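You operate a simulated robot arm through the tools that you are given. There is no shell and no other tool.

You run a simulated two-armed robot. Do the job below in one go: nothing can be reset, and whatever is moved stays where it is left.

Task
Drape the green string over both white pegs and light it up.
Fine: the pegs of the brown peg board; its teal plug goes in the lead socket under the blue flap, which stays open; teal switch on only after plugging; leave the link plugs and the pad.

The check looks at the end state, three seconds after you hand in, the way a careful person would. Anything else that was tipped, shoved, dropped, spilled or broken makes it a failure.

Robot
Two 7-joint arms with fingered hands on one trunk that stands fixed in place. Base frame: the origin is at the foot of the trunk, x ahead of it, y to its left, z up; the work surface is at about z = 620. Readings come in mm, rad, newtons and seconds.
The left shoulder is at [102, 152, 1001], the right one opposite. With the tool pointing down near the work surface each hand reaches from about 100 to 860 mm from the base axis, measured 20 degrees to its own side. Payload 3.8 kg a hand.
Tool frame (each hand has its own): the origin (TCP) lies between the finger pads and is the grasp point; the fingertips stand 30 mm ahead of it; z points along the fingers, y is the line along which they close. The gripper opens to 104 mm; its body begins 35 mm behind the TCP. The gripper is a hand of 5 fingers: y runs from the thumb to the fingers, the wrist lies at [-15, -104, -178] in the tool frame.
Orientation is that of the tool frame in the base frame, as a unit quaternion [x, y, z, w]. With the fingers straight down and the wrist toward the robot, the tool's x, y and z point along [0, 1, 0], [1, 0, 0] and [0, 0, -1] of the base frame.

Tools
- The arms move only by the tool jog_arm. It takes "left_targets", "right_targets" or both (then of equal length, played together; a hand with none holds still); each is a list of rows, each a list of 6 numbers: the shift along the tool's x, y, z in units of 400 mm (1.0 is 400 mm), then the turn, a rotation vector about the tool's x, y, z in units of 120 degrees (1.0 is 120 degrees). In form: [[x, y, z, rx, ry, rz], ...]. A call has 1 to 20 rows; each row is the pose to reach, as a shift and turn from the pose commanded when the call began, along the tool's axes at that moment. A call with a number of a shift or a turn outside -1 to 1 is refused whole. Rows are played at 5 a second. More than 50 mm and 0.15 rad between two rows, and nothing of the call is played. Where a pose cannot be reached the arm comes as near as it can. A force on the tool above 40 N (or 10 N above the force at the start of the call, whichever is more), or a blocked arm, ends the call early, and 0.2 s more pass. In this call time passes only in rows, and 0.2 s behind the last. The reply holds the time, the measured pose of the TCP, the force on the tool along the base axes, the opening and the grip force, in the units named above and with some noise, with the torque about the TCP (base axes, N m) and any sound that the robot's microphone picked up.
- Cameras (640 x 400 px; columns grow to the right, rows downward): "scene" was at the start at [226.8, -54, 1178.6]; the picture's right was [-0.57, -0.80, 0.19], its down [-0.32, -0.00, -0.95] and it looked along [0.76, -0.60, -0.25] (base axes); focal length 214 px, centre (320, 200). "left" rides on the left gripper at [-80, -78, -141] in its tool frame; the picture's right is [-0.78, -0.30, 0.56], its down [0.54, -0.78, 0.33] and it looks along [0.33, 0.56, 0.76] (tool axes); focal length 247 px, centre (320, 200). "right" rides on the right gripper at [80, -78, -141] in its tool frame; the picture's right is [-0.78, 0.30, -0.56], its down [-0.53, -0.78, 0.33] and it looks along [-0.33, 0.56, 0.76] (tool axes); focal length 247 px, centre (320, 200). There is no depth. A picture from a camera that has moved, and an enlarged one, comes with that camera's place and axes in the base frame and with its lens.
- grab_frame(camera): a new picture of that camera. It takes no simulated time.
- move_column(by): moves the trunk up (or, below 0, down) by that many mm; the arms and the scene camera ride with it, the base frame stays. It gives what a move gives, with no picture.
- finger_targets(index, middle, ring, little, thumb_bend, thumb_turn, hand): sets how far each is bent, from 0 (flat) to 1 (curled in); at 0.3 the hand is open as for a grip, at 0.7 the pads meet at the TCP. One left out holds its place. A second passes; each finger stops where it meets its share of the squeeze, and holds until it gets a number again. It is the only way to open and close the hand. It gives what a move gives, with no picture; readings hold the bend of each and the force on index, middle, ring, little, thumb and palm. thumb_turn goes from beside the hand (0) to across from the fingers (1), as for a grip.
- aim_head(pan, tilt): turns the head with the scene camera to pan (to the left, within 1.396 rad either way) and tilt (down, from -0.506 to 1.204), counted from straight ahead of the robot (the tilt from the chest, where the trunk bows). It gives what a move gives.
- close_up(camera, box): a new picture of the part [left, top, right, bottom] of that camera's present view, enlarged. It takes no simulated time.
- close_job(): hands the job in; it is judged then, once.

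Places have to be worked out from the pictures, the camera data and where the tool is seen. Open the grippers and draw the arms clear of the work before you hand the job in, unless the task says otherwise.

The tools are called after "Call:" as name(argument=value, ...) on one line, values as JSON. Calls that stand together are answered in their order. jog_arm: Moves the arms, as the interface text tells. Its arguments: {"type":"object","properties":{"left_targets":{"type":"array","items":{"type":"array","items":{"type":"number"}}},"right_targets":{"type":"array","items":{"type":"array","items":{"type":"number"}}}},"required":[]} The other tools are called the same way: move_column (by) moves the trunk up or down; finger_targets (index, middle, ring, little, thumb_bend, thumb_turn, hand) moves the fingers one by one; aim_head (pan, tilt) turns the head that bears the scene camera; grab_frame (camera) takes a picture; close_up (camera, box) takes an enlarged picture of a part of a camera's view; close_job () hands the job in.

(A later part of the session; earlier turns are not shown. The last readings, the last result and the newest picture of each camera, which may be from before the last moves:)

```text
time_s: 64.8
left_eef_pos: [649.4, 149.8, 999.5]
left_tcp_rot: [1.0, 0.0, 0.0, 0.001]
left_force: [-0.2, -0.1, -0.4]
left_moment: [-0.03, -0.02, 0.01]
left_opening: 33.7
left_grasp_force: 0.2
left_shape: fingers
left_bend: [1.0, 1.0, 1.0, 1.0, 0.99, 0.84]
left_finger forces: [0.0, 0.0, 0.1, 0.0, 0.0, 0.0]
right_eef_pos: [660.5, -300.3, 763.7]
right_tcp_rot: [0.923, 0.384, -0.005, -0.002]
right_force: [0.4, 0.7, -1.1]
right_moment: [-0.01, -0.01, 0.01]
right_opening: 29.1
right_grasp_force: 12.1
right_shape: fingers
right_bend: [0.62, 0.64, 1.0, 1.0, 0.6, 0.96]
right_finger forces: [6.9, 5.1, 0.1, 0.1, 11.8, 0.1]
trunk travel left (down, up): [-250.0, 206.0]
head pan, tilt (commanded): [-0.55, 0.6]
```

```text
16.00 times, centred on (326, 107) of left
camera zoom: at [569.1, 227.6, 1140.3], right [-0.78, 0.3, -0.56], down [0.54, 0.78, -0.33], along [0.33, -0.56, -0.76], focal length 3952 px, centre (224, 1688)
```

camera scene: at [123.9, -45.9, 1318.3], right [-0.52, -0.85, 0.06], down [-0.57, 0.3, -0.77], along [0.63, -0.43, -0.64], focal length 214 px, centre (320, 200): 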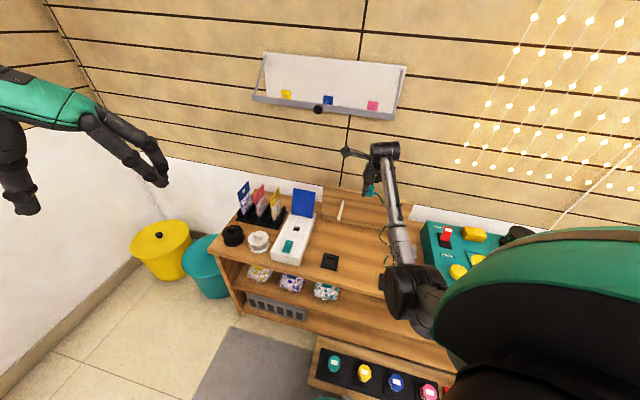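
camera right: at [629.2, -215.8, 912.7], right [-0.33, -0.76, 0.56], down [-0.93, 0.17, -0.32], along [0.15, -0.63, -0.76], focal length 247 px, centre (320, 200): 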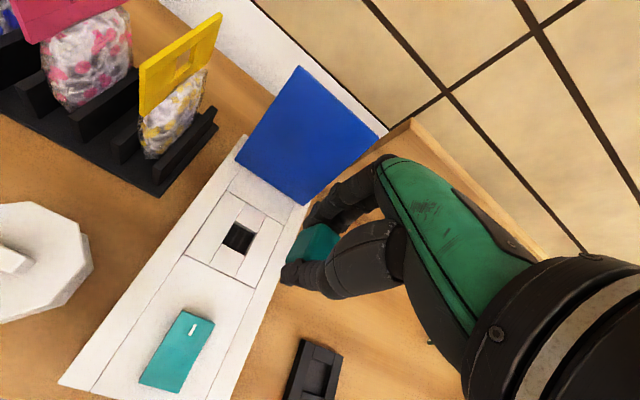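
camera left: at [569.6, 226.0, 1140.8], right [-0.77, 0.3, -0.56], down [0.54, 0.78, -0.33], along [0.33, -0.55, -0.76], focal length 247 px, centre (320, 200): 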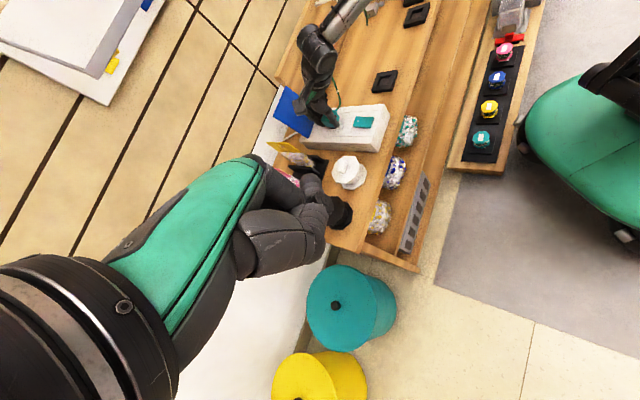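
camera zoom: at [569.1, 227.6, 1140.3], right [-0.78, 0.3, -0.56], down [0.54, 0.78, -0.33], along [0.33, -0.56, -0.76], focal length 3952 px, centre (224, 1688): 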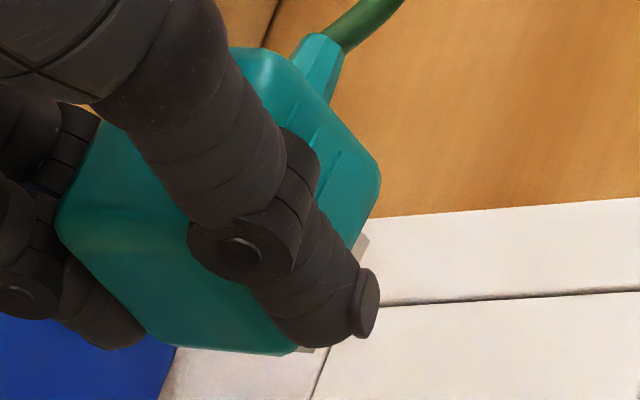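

The plug is in fact tilted about 25° around the pinch line (its right side low), pulled by the string during the carry, so it could never enter. I will set it down flat on the box top right of the hole, let it level itself, and regrasp; first I move 41 mm right and down close to the surface.

Call:
jog_arm(right_targets=[[-0.04, -0.003, 0, 0, 0, 0], [-0.08, -0.006, 0, 0, 0, 0], [-0.1025, -0.0075, 0.03, 0, 0, 0], [-0.1025, -0.0075, 0.07, 0, 0, 0], [-0.1025, -0.0075, 0.105, 0, 0, 0], [-0.1025, -0.0075, 0.117, 0, 0, 0]])

Call:
close_up(camera="left", box=[305, 90, 355, 135])

Call:
close_up(camera="right", box=[220, 180, 350, 300])

```text
time_s: 66.2
left_eef_pos: [650.5, 148.5, 999.0]
left_tcp_rot: [1.0, 0.0, 0.001, 0.001]
left_force: [0.8, -0.4, -1.1]
left_moment: [0.0, 0.01, 0.01]
left_opening: 33.7
left_grasp_force: 0.0
left_shape: fingers
left_bend: [1.0, 1.0, 1.0, 1.0, 0.99, 0.84]
left_finger forces: [0.0, 0.0, 0.0, 0.0, 0.0, 0.0]
right_eef_pos: [629.6, -325.4, 719.1]
right_tcp_rot: [0.924, 0.383, -0.005, -0.002]
right_force: [0.5, 0.4, 0.2]
right_moment: [0.0, 0.02, 0.03]
right_opening: 28.8
right_grasp_force: 12.3
right_shape: fingers
right_bend: [0.62, 0.65, 1.0, 1.0, 0.6, 0.96]
right_finger forces: [6.8, 5.2, 0.1, 0.0, 11.9, 0.0]
trunk travel left (down, up): [-250.0, 206.0]
head pan, tilt (commanded): [-0.55, 0.6]
```

```text
8.89 times, centred on (330, 112) of left
camera zoom: at [569.4, 227.4, 1140.3], right [-0.78, 0.3, -0.56], down [0.53, 0.78, -0.33], along [0.33, -0.56, -0.76], focal length 2195 px, centre (231, 978)
```

zoom: 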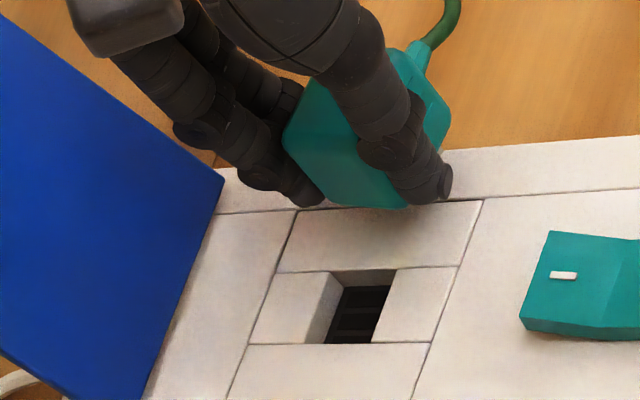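

```text
3.33 times, centred on (285, 240) of right
camera zoom: at [632.0, -213.6, 859.9], right [-0.33, -0.76, 0.56], down [-0.93, 0.17, -0.32], along [0.15, -0.63, -0.76], focal length 823 px, centre (437, 67)
```

zoom: 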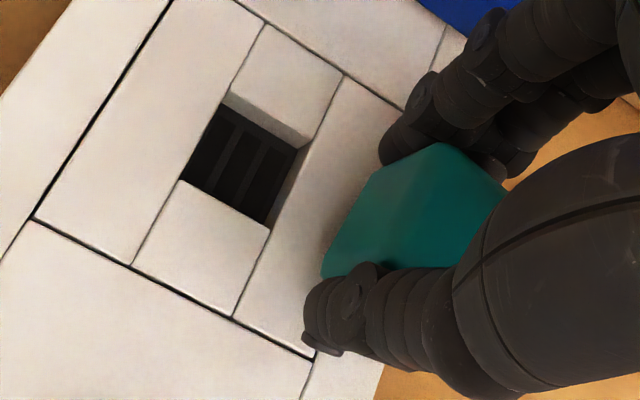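

The plug is over the flat area, a bit close to the box edge. I shift 6 mm left and descend to light contact.

Call:
jog_arm(right_targets=[[0.015, 0, 0, 0, 0, 0], [0.015, 0, 0.005, 0, 0, 0], [0.015, 0, 0.01, 0, 0, 0], [0.015, 0, 0.015, 0, 0, 0], [0.015, 0, 0.019, 0, 0, 0]])

Call:
close_up(camera="left", box=[310, 95, 350, 130])

```text
time_s: 67.4
left_eef_pos: [649.7, 150.1, 1001.0]
left_tcp_rot: [1.0, 0.001, 0.0, 0.0]
left_force: [0.3, -0.1, 0.1]
left_moment: [0.02, -0.02, 0.0]
left_opening: 33.8
left_grasp_force: 0.1
left_shape: fingers
left_bend: [1.0, 1.0, 1.0, 1.0, 0.99, 0.84]
left_finger forces: [0.0, 0.0, 0.0, 0.0, 0.0, 0.1]
right_eef_pos: [633.8, -321.9, 711.4]
right_tcp_rot: [0.924, 0.383, -0.004, -0.002]
right_force: [-0.4, -0.3, 1.7]
right_moment: [0.01, -0.01, 0.0]
right_opening: 29.1
right_grasp_force: 11.7
right_shape: fingers
right_bend: [0.62, 0.65, 1.0, 1.0, 0.6, 0.96]
right_finger forces: [6.8, 5.3, 0.1, 0.0, 12.1, 0.0]
trunk travel left (down, up): [-250.0, 206.0]
head pan, tilt (commanded): [-0.55, 0.6]
```

```text
11.43 times, centred on (330, 112) of left
camera zoom: at [568.9, 227.5, 1140.5], right [-0.78, 0.3, -0.56], down [0.54, 0.78, -0.33], along [0.33, -0.56, -0.76], focal length 2823 px, centre (206, 1200)
```

zoom: 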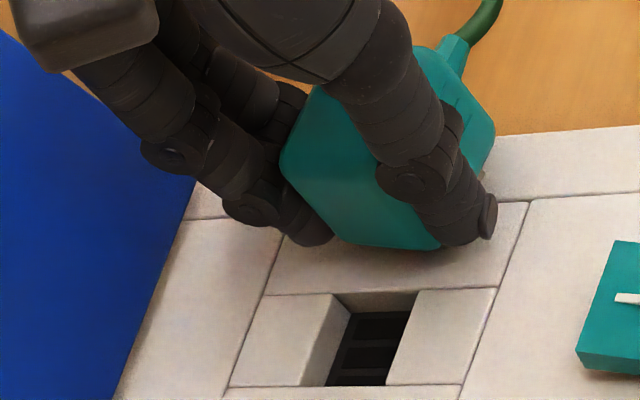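

Re-working the heights with both cameras resolves the contradiction: the box top is near z≈670, the plug is upright but yawed about 8° in the hand, and its centre sits at about (−5,−4) mm from the TCP. I lift 15 mm, turn the hand −8° and move to the corrected spot over the hole.

Call:
jog_arm(right_targets=[[0, 0, -0.02, 0, 0, 0], [0.01, 0.002, -0.0375, 0, 0, -0.02], [0.04, 0.006, -0.0375, 0, 0, -0.04], [0.07, 0.01, -0.0375, 0, 0, -0.055], [0.094, 0.0132, -0.0375, 0, 0, -0.0667]])

Call:
close_up(camera="left", box=[310, 95, 350, 130])

Call:
close_up(camera="right", box=[230, 190, 340, 300])

```text
time_s: 68.6
left_eef_pos: [648.8, 148.8, 1001.0]
left_tcp_rot: [1.0, 0.0, 0.001, 0.0]
left_force: [-0.1, -0.4, -1.2]
left_moment: [0.02, -0.02, 0.02]
left_opening: 33.7
left_grasp_force: 0.0
left_shape: fingers
left_bend: [1.0, 1.0, 1.0, 1.0, 0.99, 0.84]
left_finger forces: [0.1, 0.0, 0.1, 0.0, 0.0, 0.0]
right_eef_pos: [663.5, -298.4, 725.6]
right_tcp_rot: [0.894, 0.449, -0.004, -0.001]
right_force: [-0.5, 0.2, 0.1]
right_moment: [0.01, -0.02, 0.0]
right_opening: 28.9
right_grasp_force: 12.1
right_shape: fingers
right_bend: [0.62, 0.65, 1.0, 1.0, 0.6, 0.96]
right_finger forces: [6.7, 5.2, 0.0, 0.0, 11.9, 0.0]
trunk travel left (down, up): [-250.0, 206.0]
head pan, tilt (commanded): [-0.55, 0.6]
```

```text
11.43 times, centred on (330, 112) of left
camera zoom: at [569.4, 227.4, 1140.2], right [-0.78, 0.3, -0.56], down [0.53, 0.78, -0.33], along [0.33, -0.56, -0.76], focal length 2823 px, centre (206, 1200)
```

zoom: 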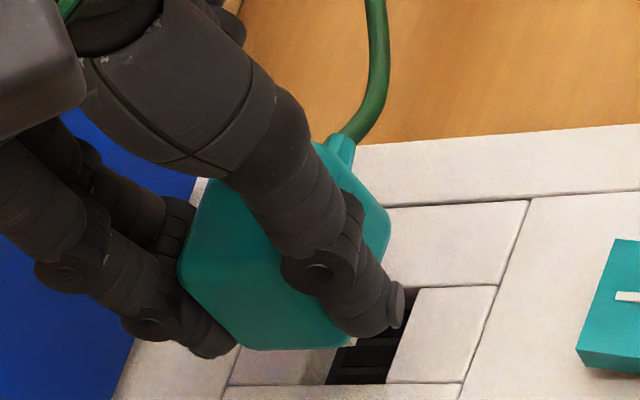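

```text
3.64 times, centred on (285, 245) of right
camera zoom: at [650.2, -188.0, 866.9], right [-0.22, -0.8, 0.56], down [-0.95, 0.04, -0.32], along [0.24, -0.6, -0.76], focal length 898 px, centre (447, 36)
```

zoom: 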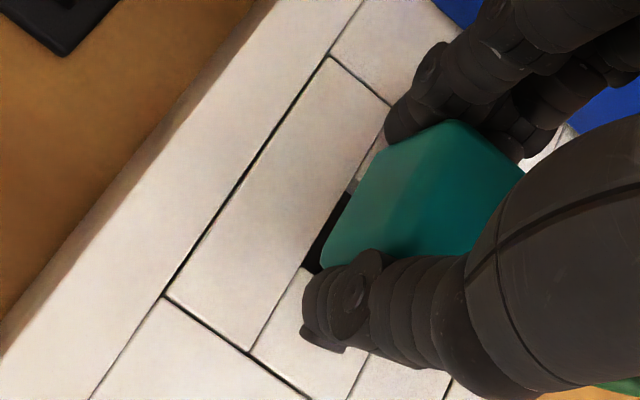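

Yaw now matches the box and both cameras put the plug over the hole within about 2 mm. I descend to just above contact height and then in 1 mm steps.

Call:
jog_arm(right_targets=[[0, 0, 0.012, 0, 0, 0], [0, 0, 0.024, 0, 0, 0], [0, 0, 0.031, 0, 0, 0], [0, 0, 0.0335, 0, 0, 0], [0, 0, 0.036, 0, 0, 0], [0, 0, 0.0385, 0, 0, 0]])

Call:
close_up(camera="left", box=[310, 95, 350, 130])

```text
time_s: 70.0
left_eef_pos: [649.2, 148.5, 1000.2]
left_tcp_rot: [1.0, 0.0, 0.0, 0.0]
left_force: [-0.2, -0.1, 0.5]
left_moment: [0.01, -0.03, 0.01]
left_opening: 33.8
left_grasp_force: 0.1
left_shape: fingers
left_bend: [1.0, 1.0, 1.0, 1.0, 0.99, 0.84]
left_finger forces: [0.1, 0.0, 0.1, 0.0, 0.0, 0.0]
right_eef_pos: [663.7, -298.3, 710.5]
right_tcp_rot: [0.895, 0.447, -0.004, -0.002]
right_force: [0.8, -0.8, 0.7]
right_moment: [-0.02, -0.01, 0.02]
right_opening: 28.6
right_grasp_force: 11.9
right_shape: fingers
right_bend: [0.62, 0.65, 1.0, 1.0, 0.6, 0.96]
right_finger forces: [7.2, 5.3, 0.0, 0.0, 11.6, 0.0]
trunk travel left (down, up): [-250.0, 206.0]
head pan, tilt (commanded): [-0.55, 0.6]
```

```text
11.43 times, centred on (330, 112) of left
camera zoom: at [569.3, 227.3, 1140.3], right [-0.78, 0.3, -0.56], down [0.53, 0.78, -0.33], along [0.33, -0.56, -0.76], focal length 2823 px, centre (206, 1200)
```

zoom: 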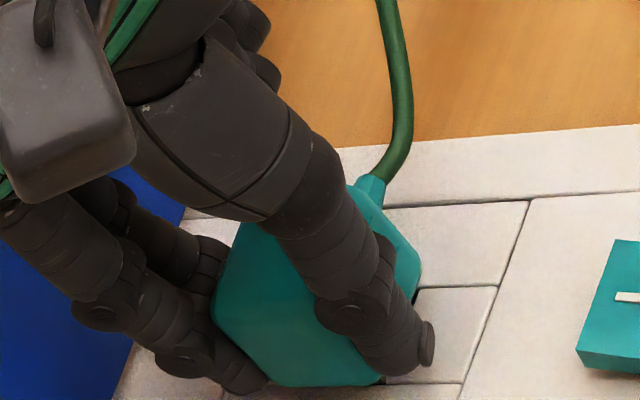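

At z=710.5 there's still no contact—lower than before—so the nose may be entering. I continue in 1 mm steps.

Call:
jog_arm(right_targets=[[0, 0, 0.0025, 0, 0, 0], [0, 0, 0.005, 0, 0, 0], [0, 0, 0.0075, 0, 0, 0]])

Call:
close_up(camera="left", box=[310, 95, 350, 130])

```text
time_s: 70.8
left_eef_pos: [649.8, 148.6, 999.7]
left_tcp_rot: [1.0, -0.001, 0.001, 0.001]
left_force: [-0.5, -0.1, -0.5]
left_moment: [0.01, -0.01, 0.03]
left_opening: 33.8
left_grasp_force: 0.0
left_shape: fingers
left_bend: [1.0, 1.0, 1.0, 1.0, 0.99, 0.84]
left_finger forces: [0.1, 0.1, 0.1, 0.0, 0.0, 0.1]
right_eef_pos: [664.0, -300.2, 708.7]
right_tcp_rot: [0.895, 0.447, -0.003, -0.001]
right_force: [2.6, -2.4, 3.5]
right_moment: [-0.05, -0.07, -0.03]
right_opening: 28.9
right_grasp_force: 12.1
right_shape: fingers
right_bend: [0.61, 0.64, 1.0, 1.0, 0.6, 0.96]
right_finger forces: [7.9, 6.5, 0.0, 0.0, 10.6, 0.0]
trunk travel left (down, up): [-250.0, 206.0]
head pan, tilt (commanded): [-0.55, 0.6]
```

```text
11.43 times, centred on (330, 112) of left
camera zoom: at [569.2, 227.2, 1140.5], right [-0.78, 0.3, -0.56], down [0.54, 0.78, -0.33], along [0.33, -0.56, -0.76], focal length 2823 px, centre (206, 1200)
```

zoom: 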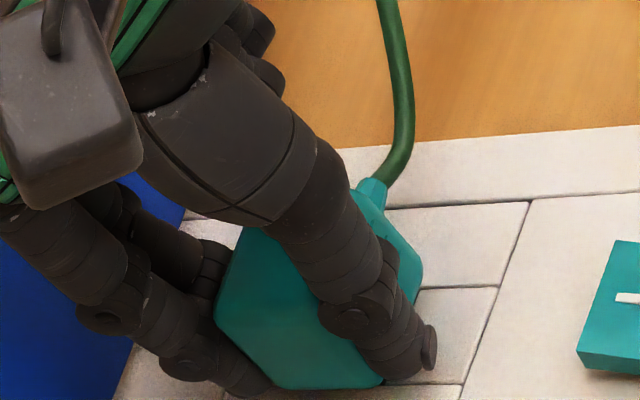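

A +F side force of about 3.5 N appeared along with the vertical 3.5 N: the nose touches the near wall, so it needs to go a bit further forward. I ease up 1 mm, shift 2 mm forward and press down again.

Call:
jog_arm(right_targets=[[0, 0, -0.003, 0, 0, 0], [-0.0008, 0.005, -0.003, 0, 0, 0], [-0.0008, 0.005, 0, 0, 0, 0], [-0.0008, 0.005, 0.003, 0, 0, 0], [-0.0008, 0.005, 0.006, 0, 0, 0]])

Call:
close_up(camera="left", box=[310, 95, 350, 130])

Call:
close_up(camera="right", box=[230, 190, 340, 300])

```text
time_s: 72.0
left_eef_pos: [648.4, 148.9, 1000.2]
left_tcp_rot: [1.0, 0.0, 0.0, 0.0]
left_force: [-0.1, -0.1, 0.5]
left_moment: [0.0, 0.01, -0.03]
left_opening: 33.4
left_grasp_force: 0.1
left_shape: fingers
left_bend: [1.0, 1.0, 1.0, 1.0, 0.99, 0.84]
left_finger forces: [0.1, 0.2, 0.0, 0.0, 0.0, 0.1]
right_eef_pos: [665.2, -301.0, 703.5]
right_tcp_rot: [0.894, 0.448, -0.004, -0.002]
right_force: [-0.4, -0.5, 1.3]
right_moment: [-0.03, -0.04, 0.04]
right_opening: 29.1
right_grasp_force: 11.5
right_shape: fingers
right_bend: [0.61, 0.65, 1.0, 1.0, 0.6, 0.96]
right_finger forces: [6.7, 5.1, 0.0, 0.0, 11.8, 0.1]
trunk travel left (down, up): [-250.0, 206.0]
head pan, tilt (commanded): [-0.55, 0.6]
```

```text
11.43 times, centred on (330, 112) of left
camera zoom: at [569.0, 227.5, 1140.4], right [-0.78, 0.3, -0.56], down [0.53, 0.78, -0.33], along [0.33, -0.56, -0.76], focal length 2823 px, centre (206, 1200)
```

zoom: 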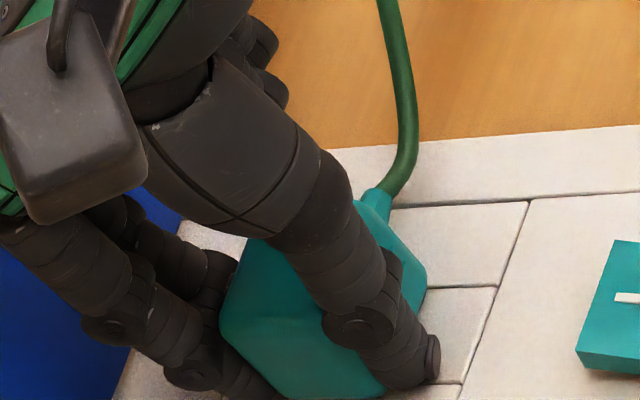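

```text
3.64 times, centred on (285, 245) of right
camera zoom: at [651.7, -189.6, 846.2], right [-0.22, -0.8, 0.56], down [-0.95, 0.04, -0.32], along [0.24, -0.6, -0.76], focal length 898 px, centre (447, 36)
```

zoom: 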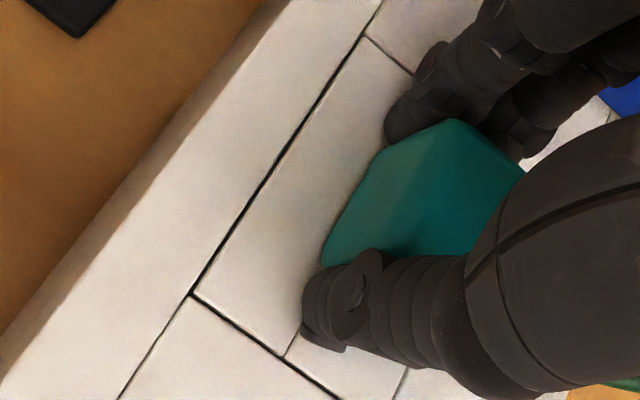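

It dropped to z=703.5 with almost no force, so the nose is going in. I continue down in 1 mm steps to seat it.

Call:
jog_arm(right_targets=[[0, 0, 0.0025, 0, 0, 0], [0, 0, 0.005, 0, 0, 0], [0, 0, 0.0075, 0, 0, 0]])

Call:
close_up(camera="left", box=[310, 95, 350, 130])

```text
time_s: 72.8
left_eef_pos: [648.8, 150.4, 1000.4]
left_tcp_rot: [1.0, -0.001, 0.001, 0.0]
left_force: [0.5, 0.0, 0.1]
left_moment: [0.03, 0.0, 0.01]
left_opening: 33.7
left_grasp_force: 0.1
left_shape: fingers
left_bend: [1.0, 1.0, 1.0, 1.0, 0.99, 0.84]
left_finger forces: [0.0, 0.0, 0.1, 0.0, 0.0, 0.1]
right_eef_pos: [665.6, -300.6, 702.7]
right_tcp_rot: [0.895, 0.447, -0.003, 0.0]
right_force: [-0.8, -0.6, 8.4]
right_moment: [-0.06, -0.02, -0.01]
right_opening: 28.8
right_grasp_force: 12.8
right_shape: fingers
right_bend: [0.62, 0.65, 1.0, 1.0, 0.6, 0.96]
right_finger forces: [7.0, 6.5, 0.0, 0.1, 12.6, 0.0]
trunk travel left (down, up): [-250.0, 206.0]
head pan, tilt (commanded): [-0.55, 0.6]
```

```text
11.43 times, centred on (330, 112) of left
camera zoom: at [568.1, 227.9, 1141.0], right [-0.78, 0.3, -0.56], down [0.54, 0.78, -0.33], along [0.34, -0.56, -0.76], focal length 2823 px, centre (206, 1200)
```

zoom: 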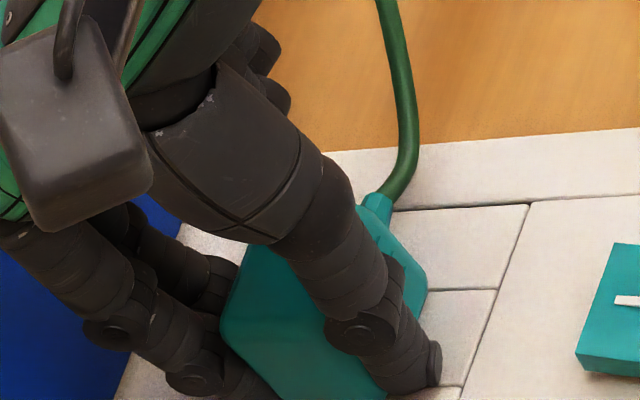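

Contact again at z≈702.7 (8 N), about 9 mm deeper than before. I press two more small steps to check for seating.

Call:
jog_arm(right_targets=[[0, 0, 0.0025, 0, 0, 0], [0, 0, 0.005, 0, 0, 0]])

Call:
close_up(camera="right", box=[230, 190, 340, 300])

```text
time_s: 73.4
left_eef_pos: [648.0, 149.4, 1001.2]
left_tcp_rot: [1.0, 0.0, 0.001, 0.0]
left_force: [0.6, -0.4, 0.2]
left_moment: [0.0, 0.02, 0.0]
left_opening: 33.8
left_grasp_force: 0.1
left_shape: fingers
left_bend: [1.0, 1.0, 1.0, 1.0, 0.99, 0.84]
left_finger forces: [0.0, 0.0, 0.0, 0.1, 0.0, 0.0]
right_eef_pos: [666.4, -299.8, 703.5]
right_tcp_rot: [0.895, 0.447, -0.002, 0.001]
right_force: [0.4, -1.8, 18.0]
right_moment: [-0.07, -0.02, 0.01]
right_opening: 29.0
right_grasp_force: 15.5
right_shape: fingers
right_bend: [0.62, 0.64, 1.0, 1.0, 0.6, 0.96]
right_finger forces: [7.1, 10.9, 0.1, 0.0, 12.8, 0.0]
trunk travel left (down, up): [-250.0, 206.0]
head pan, tilt (commanded): [-0.55, 0.6]
```

```text
3.64 times, centred on (285, 245) of right
camera zoom: at [651.2, -189.1, 844.6], right [-0.23, -0.8, 0.56], down [-0.94, 0.04, -0.33], along [0.24, -0.6, -0.76], focal length 898 px, centre (447, 36)
```

zoom: 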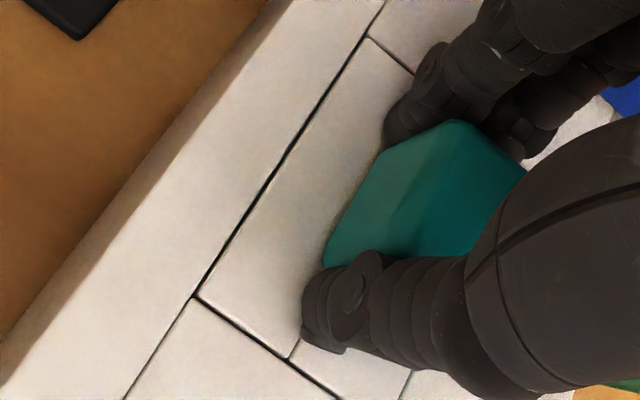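

Hard stop at z≈703 with 18 N. I ease off and do the sideways test again: a captured plug should now resist.

Call:
jog_arm(right_targets=[[0, 0, -0.006, 0, 0, 0], [-0.004, 0, -0.006, 0, 0, 0], [-0.008, 0, -0.006, 0, 0, 0]])

```text
time_s: 74.2
left_eef_pos: [648.9, 149.6, 1000.6]
left_tcp_rot: [1.0, 0.0, 0.0, 0.0]
left_force: [0.1, 0.2, -0.4]
left_moment: [-0.02, 0.02, -0.01]
left_opening: 33.8
left_grasp_force: 0.2
left_shape: fingers
left_bend: [1.0, 1.0, 1.0, 1.0, 0.99, 0.84]
left_finger forces: [0.0, 0.0, 0.0, 0.0, 0.1, 0.0]
right_eef_pos: [663.4, -302.7, 704.7]
right_tcp_rot: [0.894, 0.447, -0.003, -0.001]
right_force: [9.2, -0.6, 13.0]
right_moment: [-0.12, -0.31, 0.04]
right_opening: 29.2
right_grasp_force: 15.1
right_shape: fingers
right_bend: [0.6, 0.63, 1.0, 1.0, 0.61, 0.95]
right_finger forces: [8.7, 12.1, 0.0, 0.0, 10.1, 0.1]
trunk travel left (down, up): [-250.0, 206.0]
head pan, tilt (commanded): [-0.55, 0.6]
heard: snap
```

A "snap" was heard and the plug now strongly resists sideways—likely it latched. I relax the arm to neutral before looking.

Call:
close_up(camera="left", box=[310, 95, 350, 130])

Call:
close_up(camera="right", box=[230, 190, 340, 300])

Call:
grab_frame(camera="scene")

```text
11.43 times, centred on (330, 112) of left
camera zoom: at [568.7, 228.1, 1140.6], right [-0.78, 0.3, -0.56], down [0.53, 0.78, -0.33], along [0.33, -0.56, -0.76], focal length 2823 px, centre (206, 1200)
```

zoom: 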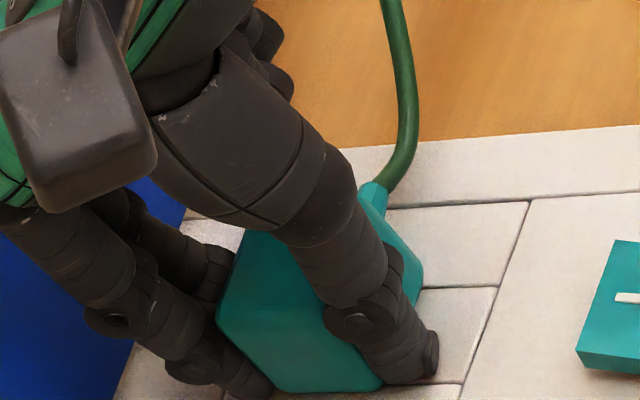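

```text
3.64 times, centred on (285, 245) of right
camera zoom: at [649.7, -191.8, 845.2], right [-0.22, -0.8, 0.56], down [-0.94, 0.04, -0.33], along [0.24, -0.6, -0.76], focal length 898 px, centre (447, 36)
```

zoom: 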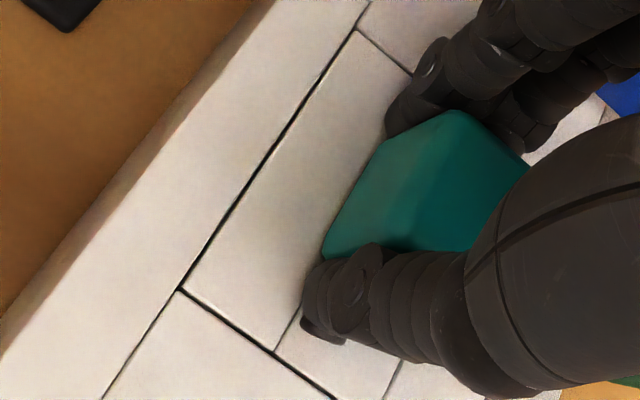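

```text
taken
camera scene: at [122.7, -45.7, 1318.5], right [-0.52, -0.85, 0.06], down [-0.57, 0.29, -0.77], along [0.64, -0.43, -0.64], focal length 214 px, centre (320, 200)
```

scene: 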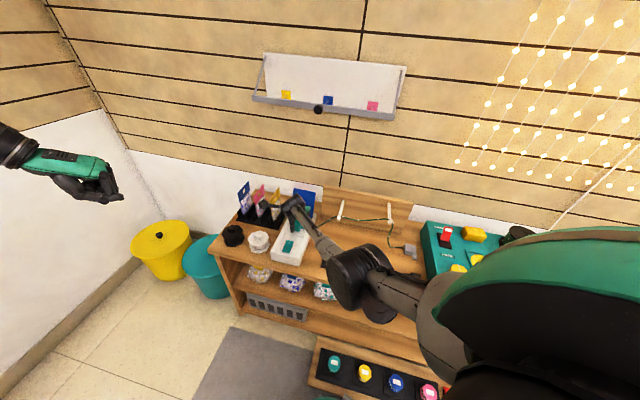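

I return the hand to the centred position to release the side load and read the force.

Call:
jog_arm(right_targets=[[0.004, 0, 0, 0, 0, 0], [0.0065, 0, 0, 0, 0, 0]])

```text
time_s: 74.8
left_eef_pos: [648.2, 148.3, 999.9]
left_tcp_rot: [1.0, -0.001, 0.001, 0.0]
left_force: [0.7, 0.1, -0.1]
left_moment: [-0.02, -0.05, 0.04]
left_opening: 33.7
left_grasp_force: 0.2
left_shape: fingers
left_bend: [1.0, 1.0, 1.0, 1.0, 0.99, 0.84]
left_finger forces: [0.1, 0.1, 0.1, 0.1, 0.0, 0.0]
right_eef_pos: [664.5, -301.2, 703.6]
right_tcp_rot: [0.895, 0.446, -0.004, 0.0]
right_force: [4.2, -6.9, 16.1]
right_moment: [-0.3, -0.2, 0.04]
right_opening: 28.8
right_grasp_force: 17.0
right_shape: fingers
right_bend: [0.61, 0.63, 1.0, 1.0, 0.61, 0.96]
right_finger forces: [9.0, 15.0, 0.0, 0.0, 10.4, 0.0]
trunk travel left (down, up): [-250.0, 206.0]
head pan, tilt (commanded): [-0.55, 0.6]
```

Residual forces show the plug is now held by the socket rather than by my hand. I release it by opening the three digits moderately.

Call:
finger_targets(hand="right", index=0.48, middle=0.48, thumb_bend=0.48)

Call:
close_up(camera="left", box=[310, 95, 350, 130])

Call:
close_up(camera="right", box=[230, 190, 340, 300])

```text
time_s: 75.8
left_eef_pos: [648.1, 150.9, 1001.7]
left_tcp_rot: [1.0, 0.0, 0.002, 0.0]
left_force: [0.2, 0.0, -1.5]
left_moment: [-0.04, -0.03, 0.03]
left_opening: 33.9
left_grasp_force: 0.1
left_shape: fingers
left_bend: [1.0, 1.0, 1.0, 1.0, 0.99, 0.84]
left_finger forces: [0.0, 0.1, 0.0, 0.0, 0.1, 0.0]
right_eef_pos: [663.8, -299.0, 703.8]
right_tcp_rot: [0.894, 0.447, -0.003, -0.001]
right_force: [-3.7, 3.9, 16.7]
right_moment: [-0.12, -0.36, 0.06]
right_opening: 50.7
right_grasp_force: 8.4
right_shape: fingers
right_bend: [0.53, 0.5, 1.0, 1.0, 0.48, 0.97]
right_finger forces: [10.5, 6.4, 0.1, 0.1, 0.0, 0.0]
trunk travel left (down, up): [-250.0, 206.0]
head pan, tilt (commanded): [-0.55, 0.6]
heard: snap
```

```text
11.43 times, centred on (330, 112) of left
camera zoom: at [566.6, 229.0, 1141.4], right [-0.77, 0.3, -0.56], down [0.54, 0.78, -0.33], along [0.34, -0.56, -0.76], focal length 2823 px, centre (206, 1200)
```

zoom: 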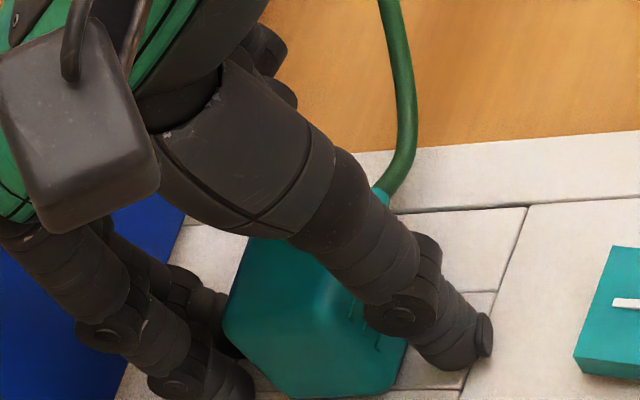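

```text
3.64 times, centred on (285, 245) of right
camera zoom: at [649.7, -188.4, 845.0], right [-0.22, -0.8, 0.56], down [-0.94, 0.04, -0.33], along [0.24, -0.6, -0.76], focal length 898 px, centre (447, 36)
```

zoom: 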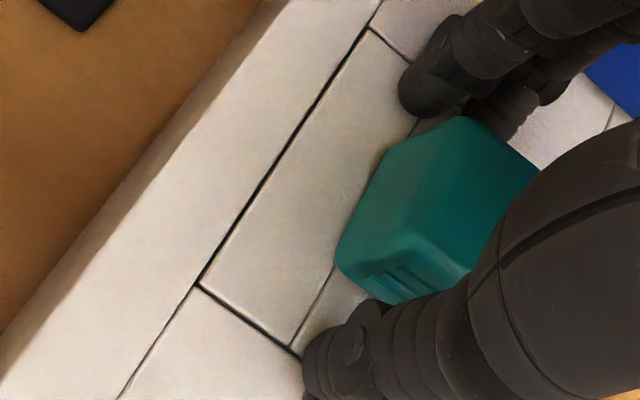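

A second snap came as I let go; index and middle tips are pressing on the box top. I raise the hand straight up to free everything and inspect the plug.

Call:
jog_arm(right_targets=[[0, 0, -0.02, 0, 0, 0], [0, 0, -0.06, 0, 0, 0], [0, -0.01, -0.12, 0, 0, 0], [0, -0.02, -0.2, 0, 0, 0]])

Call:
close_up(camera="left", box=[310, 90, 355, 130])

Call:
grab_frame(camera="right")

Call:
close_up(camera="scene", box=[280, 180, 430, 280])

```text
time_s: 76.8
left_eef_pos: [649.6, 149.7, 998.6]
left_tcp_rot: [1.0, 0.0, 0.0, 0.0]
left_force: [-0.4, 0.6, -0.1]
left_moment: [0.0, 0.03, 0.0]
left_opening: 33.4
left_grasp_force: 0.1
left_shape: fingers
left_bend: [1.0, 1.0, 1.0, 1.0, 0.99, 0.84]
left_finger forces: [0.1, 0.1, 0.1, 0.1, 0.0, 0.0]
right_eef_pos: [658.9, -293.8, 781.1]
right_tcp_rot: [0.895, 0.447, -0.005, -0.003]
right_force: [-0.2, -0.2, -0.2]
right_moment: [0.01, 0.02, 0.03]
right_opening: 56.8
right_grasp_force: 0.0
right_shape: fingers
right_bend: [0.48, 0.48, 1.0, 1.0, 0.48, 0.97]
right_finger forces: [0.0, 0.0, 0.0, 0.1, 0.0, 0.1]
trunk travel left (down, up): [-250.0, 206.0]
head pan, tilt (commanded): [-0.55, 0.6]
```

```text
10.00 times, centred on (332, 110) of left
camera zoom: at [569.1, 227.6, 1140.3], right [-0.78, 0.3, -0.56], down [0.53, 0.78, -0.33], along [0.33, -0.56, -0.76], focal length 2470 px, centre (195, 1100)
```

zoom: 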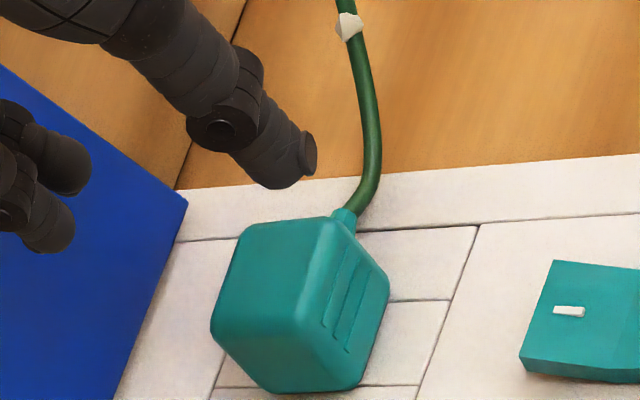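

```text
taken
camera right: at [645.5, -183.1, 922.9], right [-0.22, -0.8, 0.56], down [-0.95, 0.04, -0.32], along [0.24, -0.6, -0.76], focal length 247 px, centre (320, 200)
```

right: 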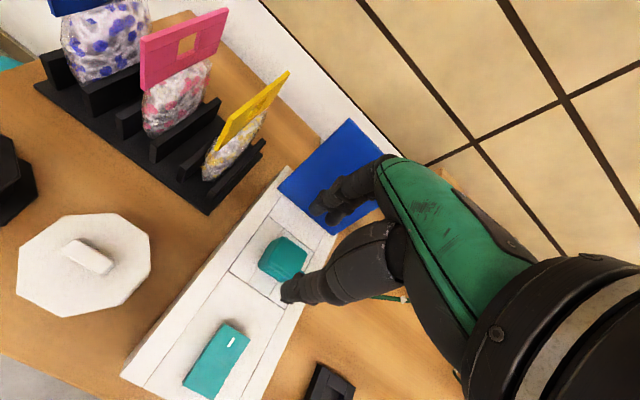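

```text
4.00 times, centred on (355, 230) of scene
camera zoom: at [123.2, -46.1, 1318.3], right [-0.52, -0.85, 0.06], down [-0.57, 0.3, -0.77], along [0.64, -0.43, -0.64], focal length 858 px, centre (180, 80)
```

zoom: 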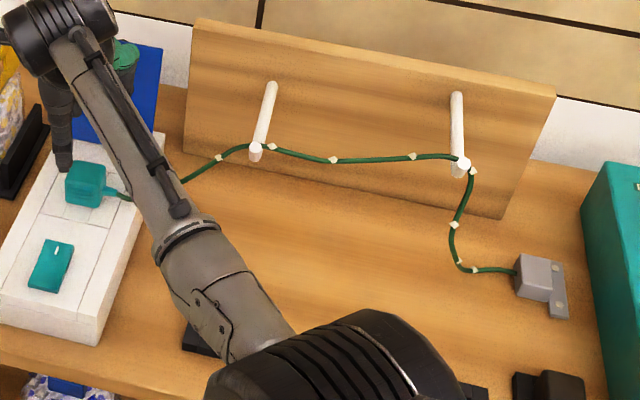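

The plug stands upright on the socket after release, and the string is over both pegs. I zoom in strongly to check that the plug is flush with the box top.

Call:
close_up(camera="left", box=[318, 106, 338, 124])

Call:
close_up(camera="scene", box=[300, 212, 320, 232])

Call:
close_up(camera="right", box=[230, 210, 310, 300])

```text
16.00 times, centred on (328, 115) of left
camera zoom: at [569.1, 227.6, 1140.3], right [-0.78, 0.3, -0.56], down [0.53, 0.78, -0.33], along [0.33, -0.56, -0.76], focal length 3952 px, centre (192, 1560)
```

zoom: 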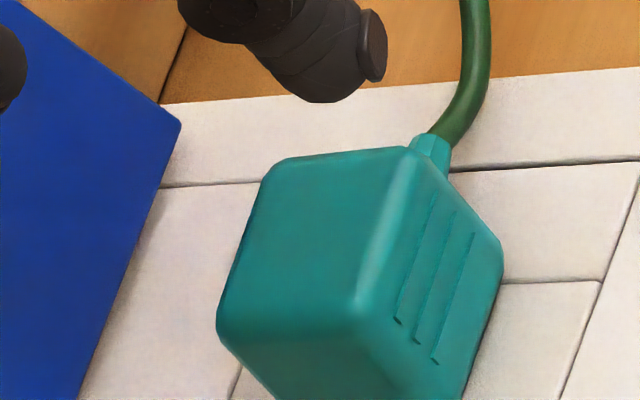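

```text
16.00 times, centred on (310, 222) of scene
camera zoom: at [123.2, -46.1, 1318.3], right [-0.52, -0.85, 0.06], down [-0.57, 0.3, -0.77], along [0.64, -0.43, -0.64], focal length 3432 px, centre (480, -152)
```

zoom: 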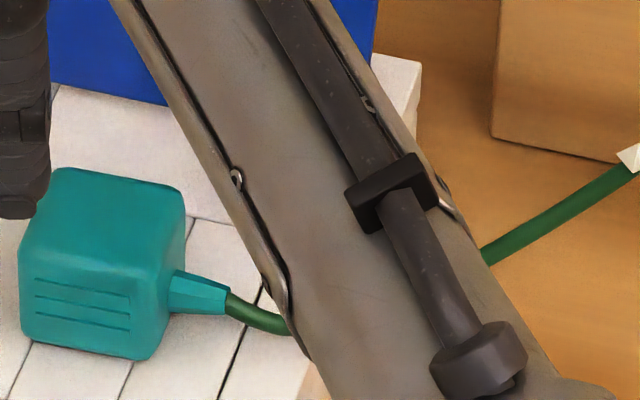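

```text
4.44 times, centred on (270, 255) of right
camera zoom: at [645.5, -183.1, 922.9], right [-0.22, -0.8, 0.56], down [-0.95, 0.04, -0.32], along [0.24, -0.6, -0.76], focal length 1098 px, centre (542, -44)
```

zoom: 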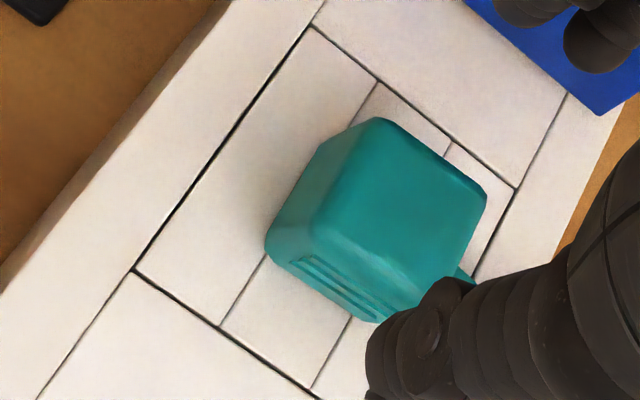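

The plug looks flush, centred and aligned with the socket block. To be sure it is fully home before switching on, I close the fingertips together and will press gently on its top, listening for any further click.

Call:
finger_targets(hand="right", index=0.7, middle=0.7, thumb_bend=0.7)

Call:
jog_arm(right_targets=[[-0.012, 0.012, 0.03, 0, 0, 0], [-0.022, 0.016, 0.07, 0, 0, 0], [-0.022, 0.016, 0.1, 0, 0, 0]])

Call:
close_up(camera="left", box=[310, 85, 355, 125])

Call:
close_up(camera="right", box=[230, 190, 340, 300])

```text
time_s: 77.8
left_eef_pos: [648.7, 148.4, 1000.4]
left_tcp_rot: [1.0, 0.0, -0.001, -0.001]
left_force: [-0.3, 0.5, 0.0]
left_moment: [0.01, -0.02, -0.01]
left_opening: 33.7
left_grasp_force: 0.1
left_shape: fingers
left_bend: [1.0, 1.0, 1.0, 1.0, 0.99, 0.84]
left_finger forces: [0.1, 0.0, 0.0, 0.1, 0.0, 0.0]
right_eef_pos: [658.2, -293.2, 781.1]
right_tcp_rot: [0.894, 0.447, -0.005, -0.001]
right_force: [-0.5, -0.6, -0.7]
right_moment: [0.0, 0.0, 0.01]
right_opening: 1.9
right_grasp_force: 0.1
right_shape: fingers
right_bend: [0.7, 0.7, 1.0, 1.0, 0.7, 0.97]
right_finger forces: [0.0, 0.0, 0.0, 0.0, 0.1, 0.0]
trunk travel left (down, up): [-250.0, 206.0]
head pan, tilt (commanded): [-0.55, 0.6]
```

```text
time_s: 78.6
left_eef_pos: [648.8, 148.7, 999.7]
left_tcp_rot: [1.0, 0.0, -0.001, 0.0]
left_force: [-0.4, -0.6, 0.1]
left_moment: [-0.01, -0.02, -0.01]
left_opening: 33.8
left_grasp_force: 0.1
left_shape: fingers
left_bend: [1.0, 1.0, 1.0, 1.0, 0.99, 0.84]
left_finger forces: [0.0, 0.1, 0.0, 0.1, 0.1, 0.1]
right_eef_pos: [657.6, -307.9, 741.9]
right_tcp_rot: [0.895, 0.446, -0.004, -0.001]
right_force: [0.7, 0.5, 0.7]
right_moment: [0.02, 0.02, -0.01]
right_opening: 1.4
right_grasp_force: 0.1
right_shape: fingers
right_bend: [0.7, 0.7, 1.0, 1.0, 0.7, 0.97]
right_finger forces: [0.0, 0.1, 0.0, 0.0, 0.1, 0.0]
trunk travel left (down, up): [-250.0, 206.0]
head pan, tilt (commanded): [-0.55, 0.6]
```

```text
10.00 times, centred on (332, 105) of left
camera zoom: at [569.4, 227.4, 1140.2], right [-0.78, 0.3, -0.56], down [0.53, 0.78, -0.33], along [0.33, -0.56, -0.76], focal length 2470 px, centre (195, 1150)
```

zoom: 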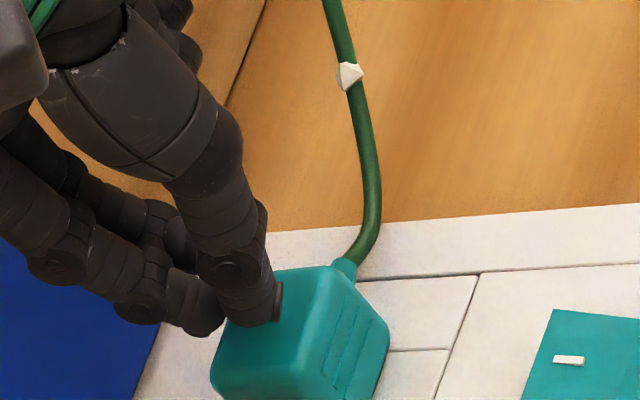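

```text
3.64 times, centred on (285, 245) of right
camera zoom: at [644.8, -195.8, 883.1], right [-0.22, -0.8, 0.56], down [-0.95, 0.04, -0.32], along [0.24, -0.6, -0.76], focal length 898 px, centre (447, 36)
```

zoom: 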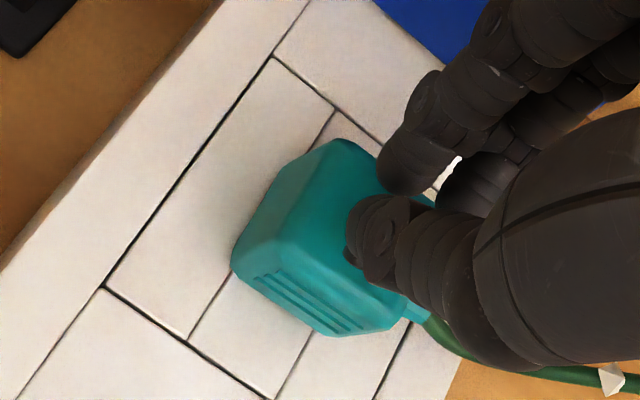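

The closed fingertips are slightly too far forward over the plug. I move back 7 mm and press down slowly on its top.

Call:
jog_arm(right_targets=[[0, -0.018, 0, 0, 0, 0], [0, -0.018, 0.012, 0, 0, 0], [0, -0.018, 0.022, 0, 0, 0], [0, -0.018, 0.028, 0, 0, 0]])

Call:
close_up(camera="left", box=[310, 85, 355, 125])

```text
time_s: 79.6
left_eef_pos: [647.6, 148.9, 1002.5]
left_tcp_rot: [1.0, -0.001, 0.001, 0.0]
left_force: [-0.3, 0.2, -0.6]
left_moment: [-0.02, -0.02, 0.0]
left_opening: 34.1
left_grasp_force: 0.1
left_shape: fingers
left_bend: [1.0, 1.0, 1.0, 1.0, 0.99, 0.84]
left_finger forces: [0.0, 0.1, 0.1, 0.1, 0.0, 0.0]
right_eef_pos: [652.2, -302.6, 734.0]
right_tcp_rot: [0.894, 0.448, -0.002, 0.002]
right_force: [-1.6, 0.4, 15.4]
right_moment: [0.23, 0.07, 0.01]
right_opening: 1.2
right_grasp_force: 7.5
right_shape: fingers
right_bend: [0.7, 0.7, 1.0, 1.0, 0.7, 0.98]
right_finger forces: [1.5, 0.0, 0.0, 0.0, 14.0, 0.1]
trunk travel left (down, up): [-250.0, 206.0]
head pan, tilt (commanded): [-0.55, 0.6]
```

```text
10.00 times, centred on (332, 105) of left
camera zoom: at [567.1, 228.4, 1141.6], right [-0.77, 0.3, -0.56], down [0.54, 0.78, -0.33], along [0.34, -0.56, -0.76], focal length 2470 px, centre (195, 1150)
```

zoom: 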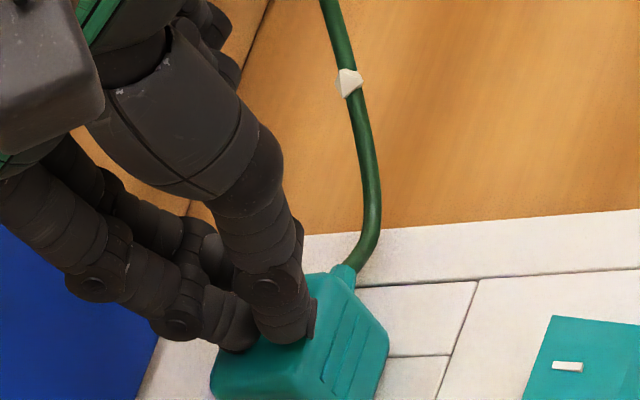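

15 N on top gives no movement and no click, consistent with it being seated. I press slightly harder once to be sure.

Call:
jog_arm(right_targets=[[0, 0, 0.003, 0, 0, 0], [0, 0, 0.006, 0, 0, 0]])

```text
time_s: 80.2
left_eef_pos: [646.2, 151.6, 1002.9]
left_tcp_rot: [1.0, -0.001, 0.003, 0.001]
left_force: [0.0, 0.2, 0.4]
left_moment: [0.01, 0.0, 0.0]
left_opening: 33.5
left_grasp_force: 0.1
left_shape: fingers
left_bend: [1.0, 1.0, 1.0, 1.0, 0.99, 0.84]
left_finger forces: [0.1, 0.0, 0.0, 0.1, 0.1, 0.0]
right_eef_pos: [651.5, -302.5, 734.9]
right_tcp_rot: [0.894, 0.447, 0.0, 0.002]
right_force: [-4.2, 0.5, 30.0]
right_moment: [0.4, 0.18, 0.06]
right_opening: 0.9
right_grasp_force: 14.6
right_shape: fingers
right_bend: [0.7, 0.7, 1.0, 1.0, 0.7, 0.98]
right_finger forces: [4.2, 0.4, 0.0, 0.0, 25.3, 0.0]
trunk travel left (down, up): [-250.0, 206.0]
head pan, tilt (commanded): [-0.55, 0.6]
```

30 N on the plug produced no movement or sound, so it is home. I raise the hand, and move it over the raised far half (with the white mark) of the teal rocker, which I place at about f≈600, l≈251.

Call:
jog_arm(right_targets=[[0, 0, -0.05, 0, 0, 0], [0, 0, -0.11, 0, 0, 0], [0.005, -0.05, -0.11, 0, 0, 0], [0.01, -0.1, -0.11, 0, 0, 0], [0.0158, -0.153, -0.11, 0, 0, 0], [0.0158, -0.153, -0.03, 0, 0, 0]])

Call:
close_up(camera="left", box=[315, 85, 385, 145])

Call:
close_up(camera="right", box=[200, 160, 350, 310])

```text
time_s: 81.6
left_eef_pos: [649.8, 148.4, 999.4]
left_tcp_rot: [1.0, 0.0, 0.0, -0.001]
left_force: [0.0, -0.2, -0.2]
left_moment: [-0.01, 0.0, 0.01]
left_opening: 33.8
left_grasp_force: 0.1
left_shape: fingers
left_bend: [1.0, 1.0, 1.0, 1.0, 0.99, 0.84]
left_finger forces: [0.1, 0.0, 0.0, 0.1, 0.1, 0.1]
right_eef_pos: [608.0, -260.8, 738.2]
right_tcp_rot: [0.895, 0.447, -0.005, -0.003]
right_force: [0.6, -0.4, -0.2]
right_moment: [0.01, 0.04, 0.0]
right_opening: 0.8
right_grasp_force: 0.1
right_shape: fingers
right_bend: [0.7, 0.7, 1.0, 1.0, 0.7, 0.98]
right_finger forces: [0.0, 0.0, 0.0, 0.0, 0.0, 0.0]
trunk travel left (down, up): [-250.0, 206.0]
head pan, tilt (commanded): [-0.55, 0.6]
```

```text
6.67 times, centred on (350, 115) of left
camera zoom: at [570.0, 227.0, 1139.9], right [-0.78, 0.3, -0.56], down [0.53, 0.78, -0.33], along [0.33, -0.55, -0.76], focal length 1646 px, centre (120, 767)
```

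zoom: 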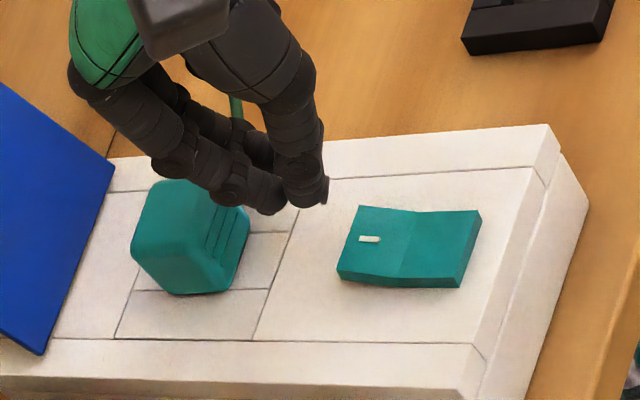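

```text
2.67 times, centred on (275, 235) of right
camera zoom: at [595.3, -149.6, 880.3], right [-0.22, -0.8, 0.56], down [-0.95, 0.04, -0.32], along [0.24, -0.6, -0.76], focal length 659 px, centre (440, 107)
```

zoom: 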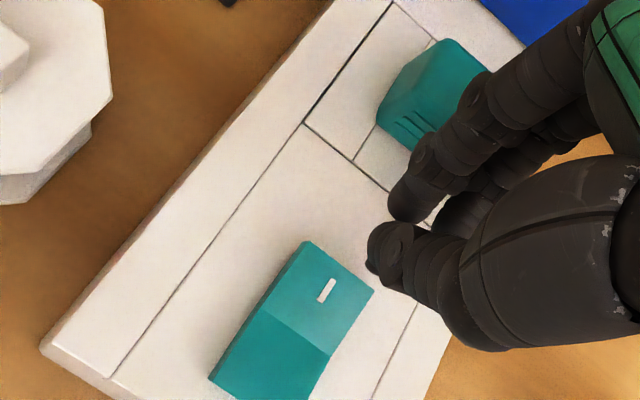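

The plug looks firmly home, and the rocker is in clear view. I zoom in on the rocker to be sure which half is raised and where it is relative to my fingertips.

Call:
close_up(camera="left", box=[345, 113, 377, 133])

Call:
close_up(camera="scene", box=[270, 225, 310, 265])

```text
16.00 times, centred on (361, 123) of left
camera zoom: at [570.0, 227.0, 1139.9], right [-0.78, 0.3, -0.56], down [0.53, 0.78, -0.33], along [0.33, -0.55, -0.76], focal length 3952 px, centre (-336, 1432)
```

zoom: 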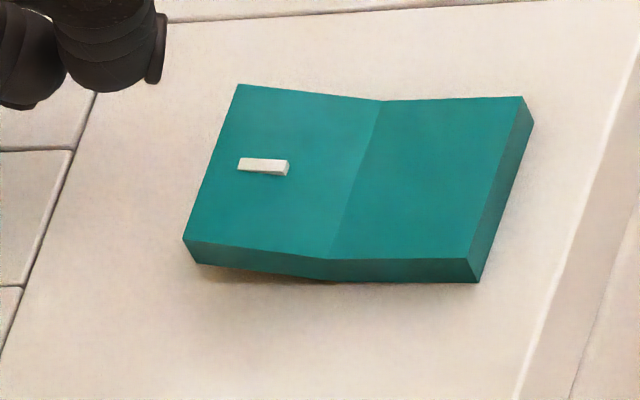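

```text
10.00 times, centred on (290, 245) of scene
camera zoom: at [124.2, -46.8, 1318.2], right [-0.52, -0.85, 0.06], down [-0.57, 0.3, -0.76], along [0.63, -0.43, -0.64], focal length 2145 px, centre (620, -250)
```

zoom: 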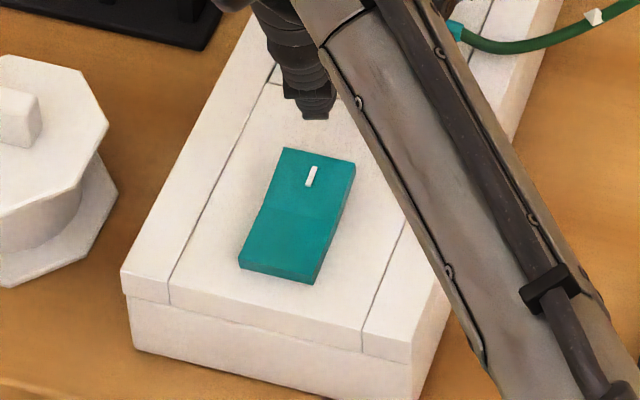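

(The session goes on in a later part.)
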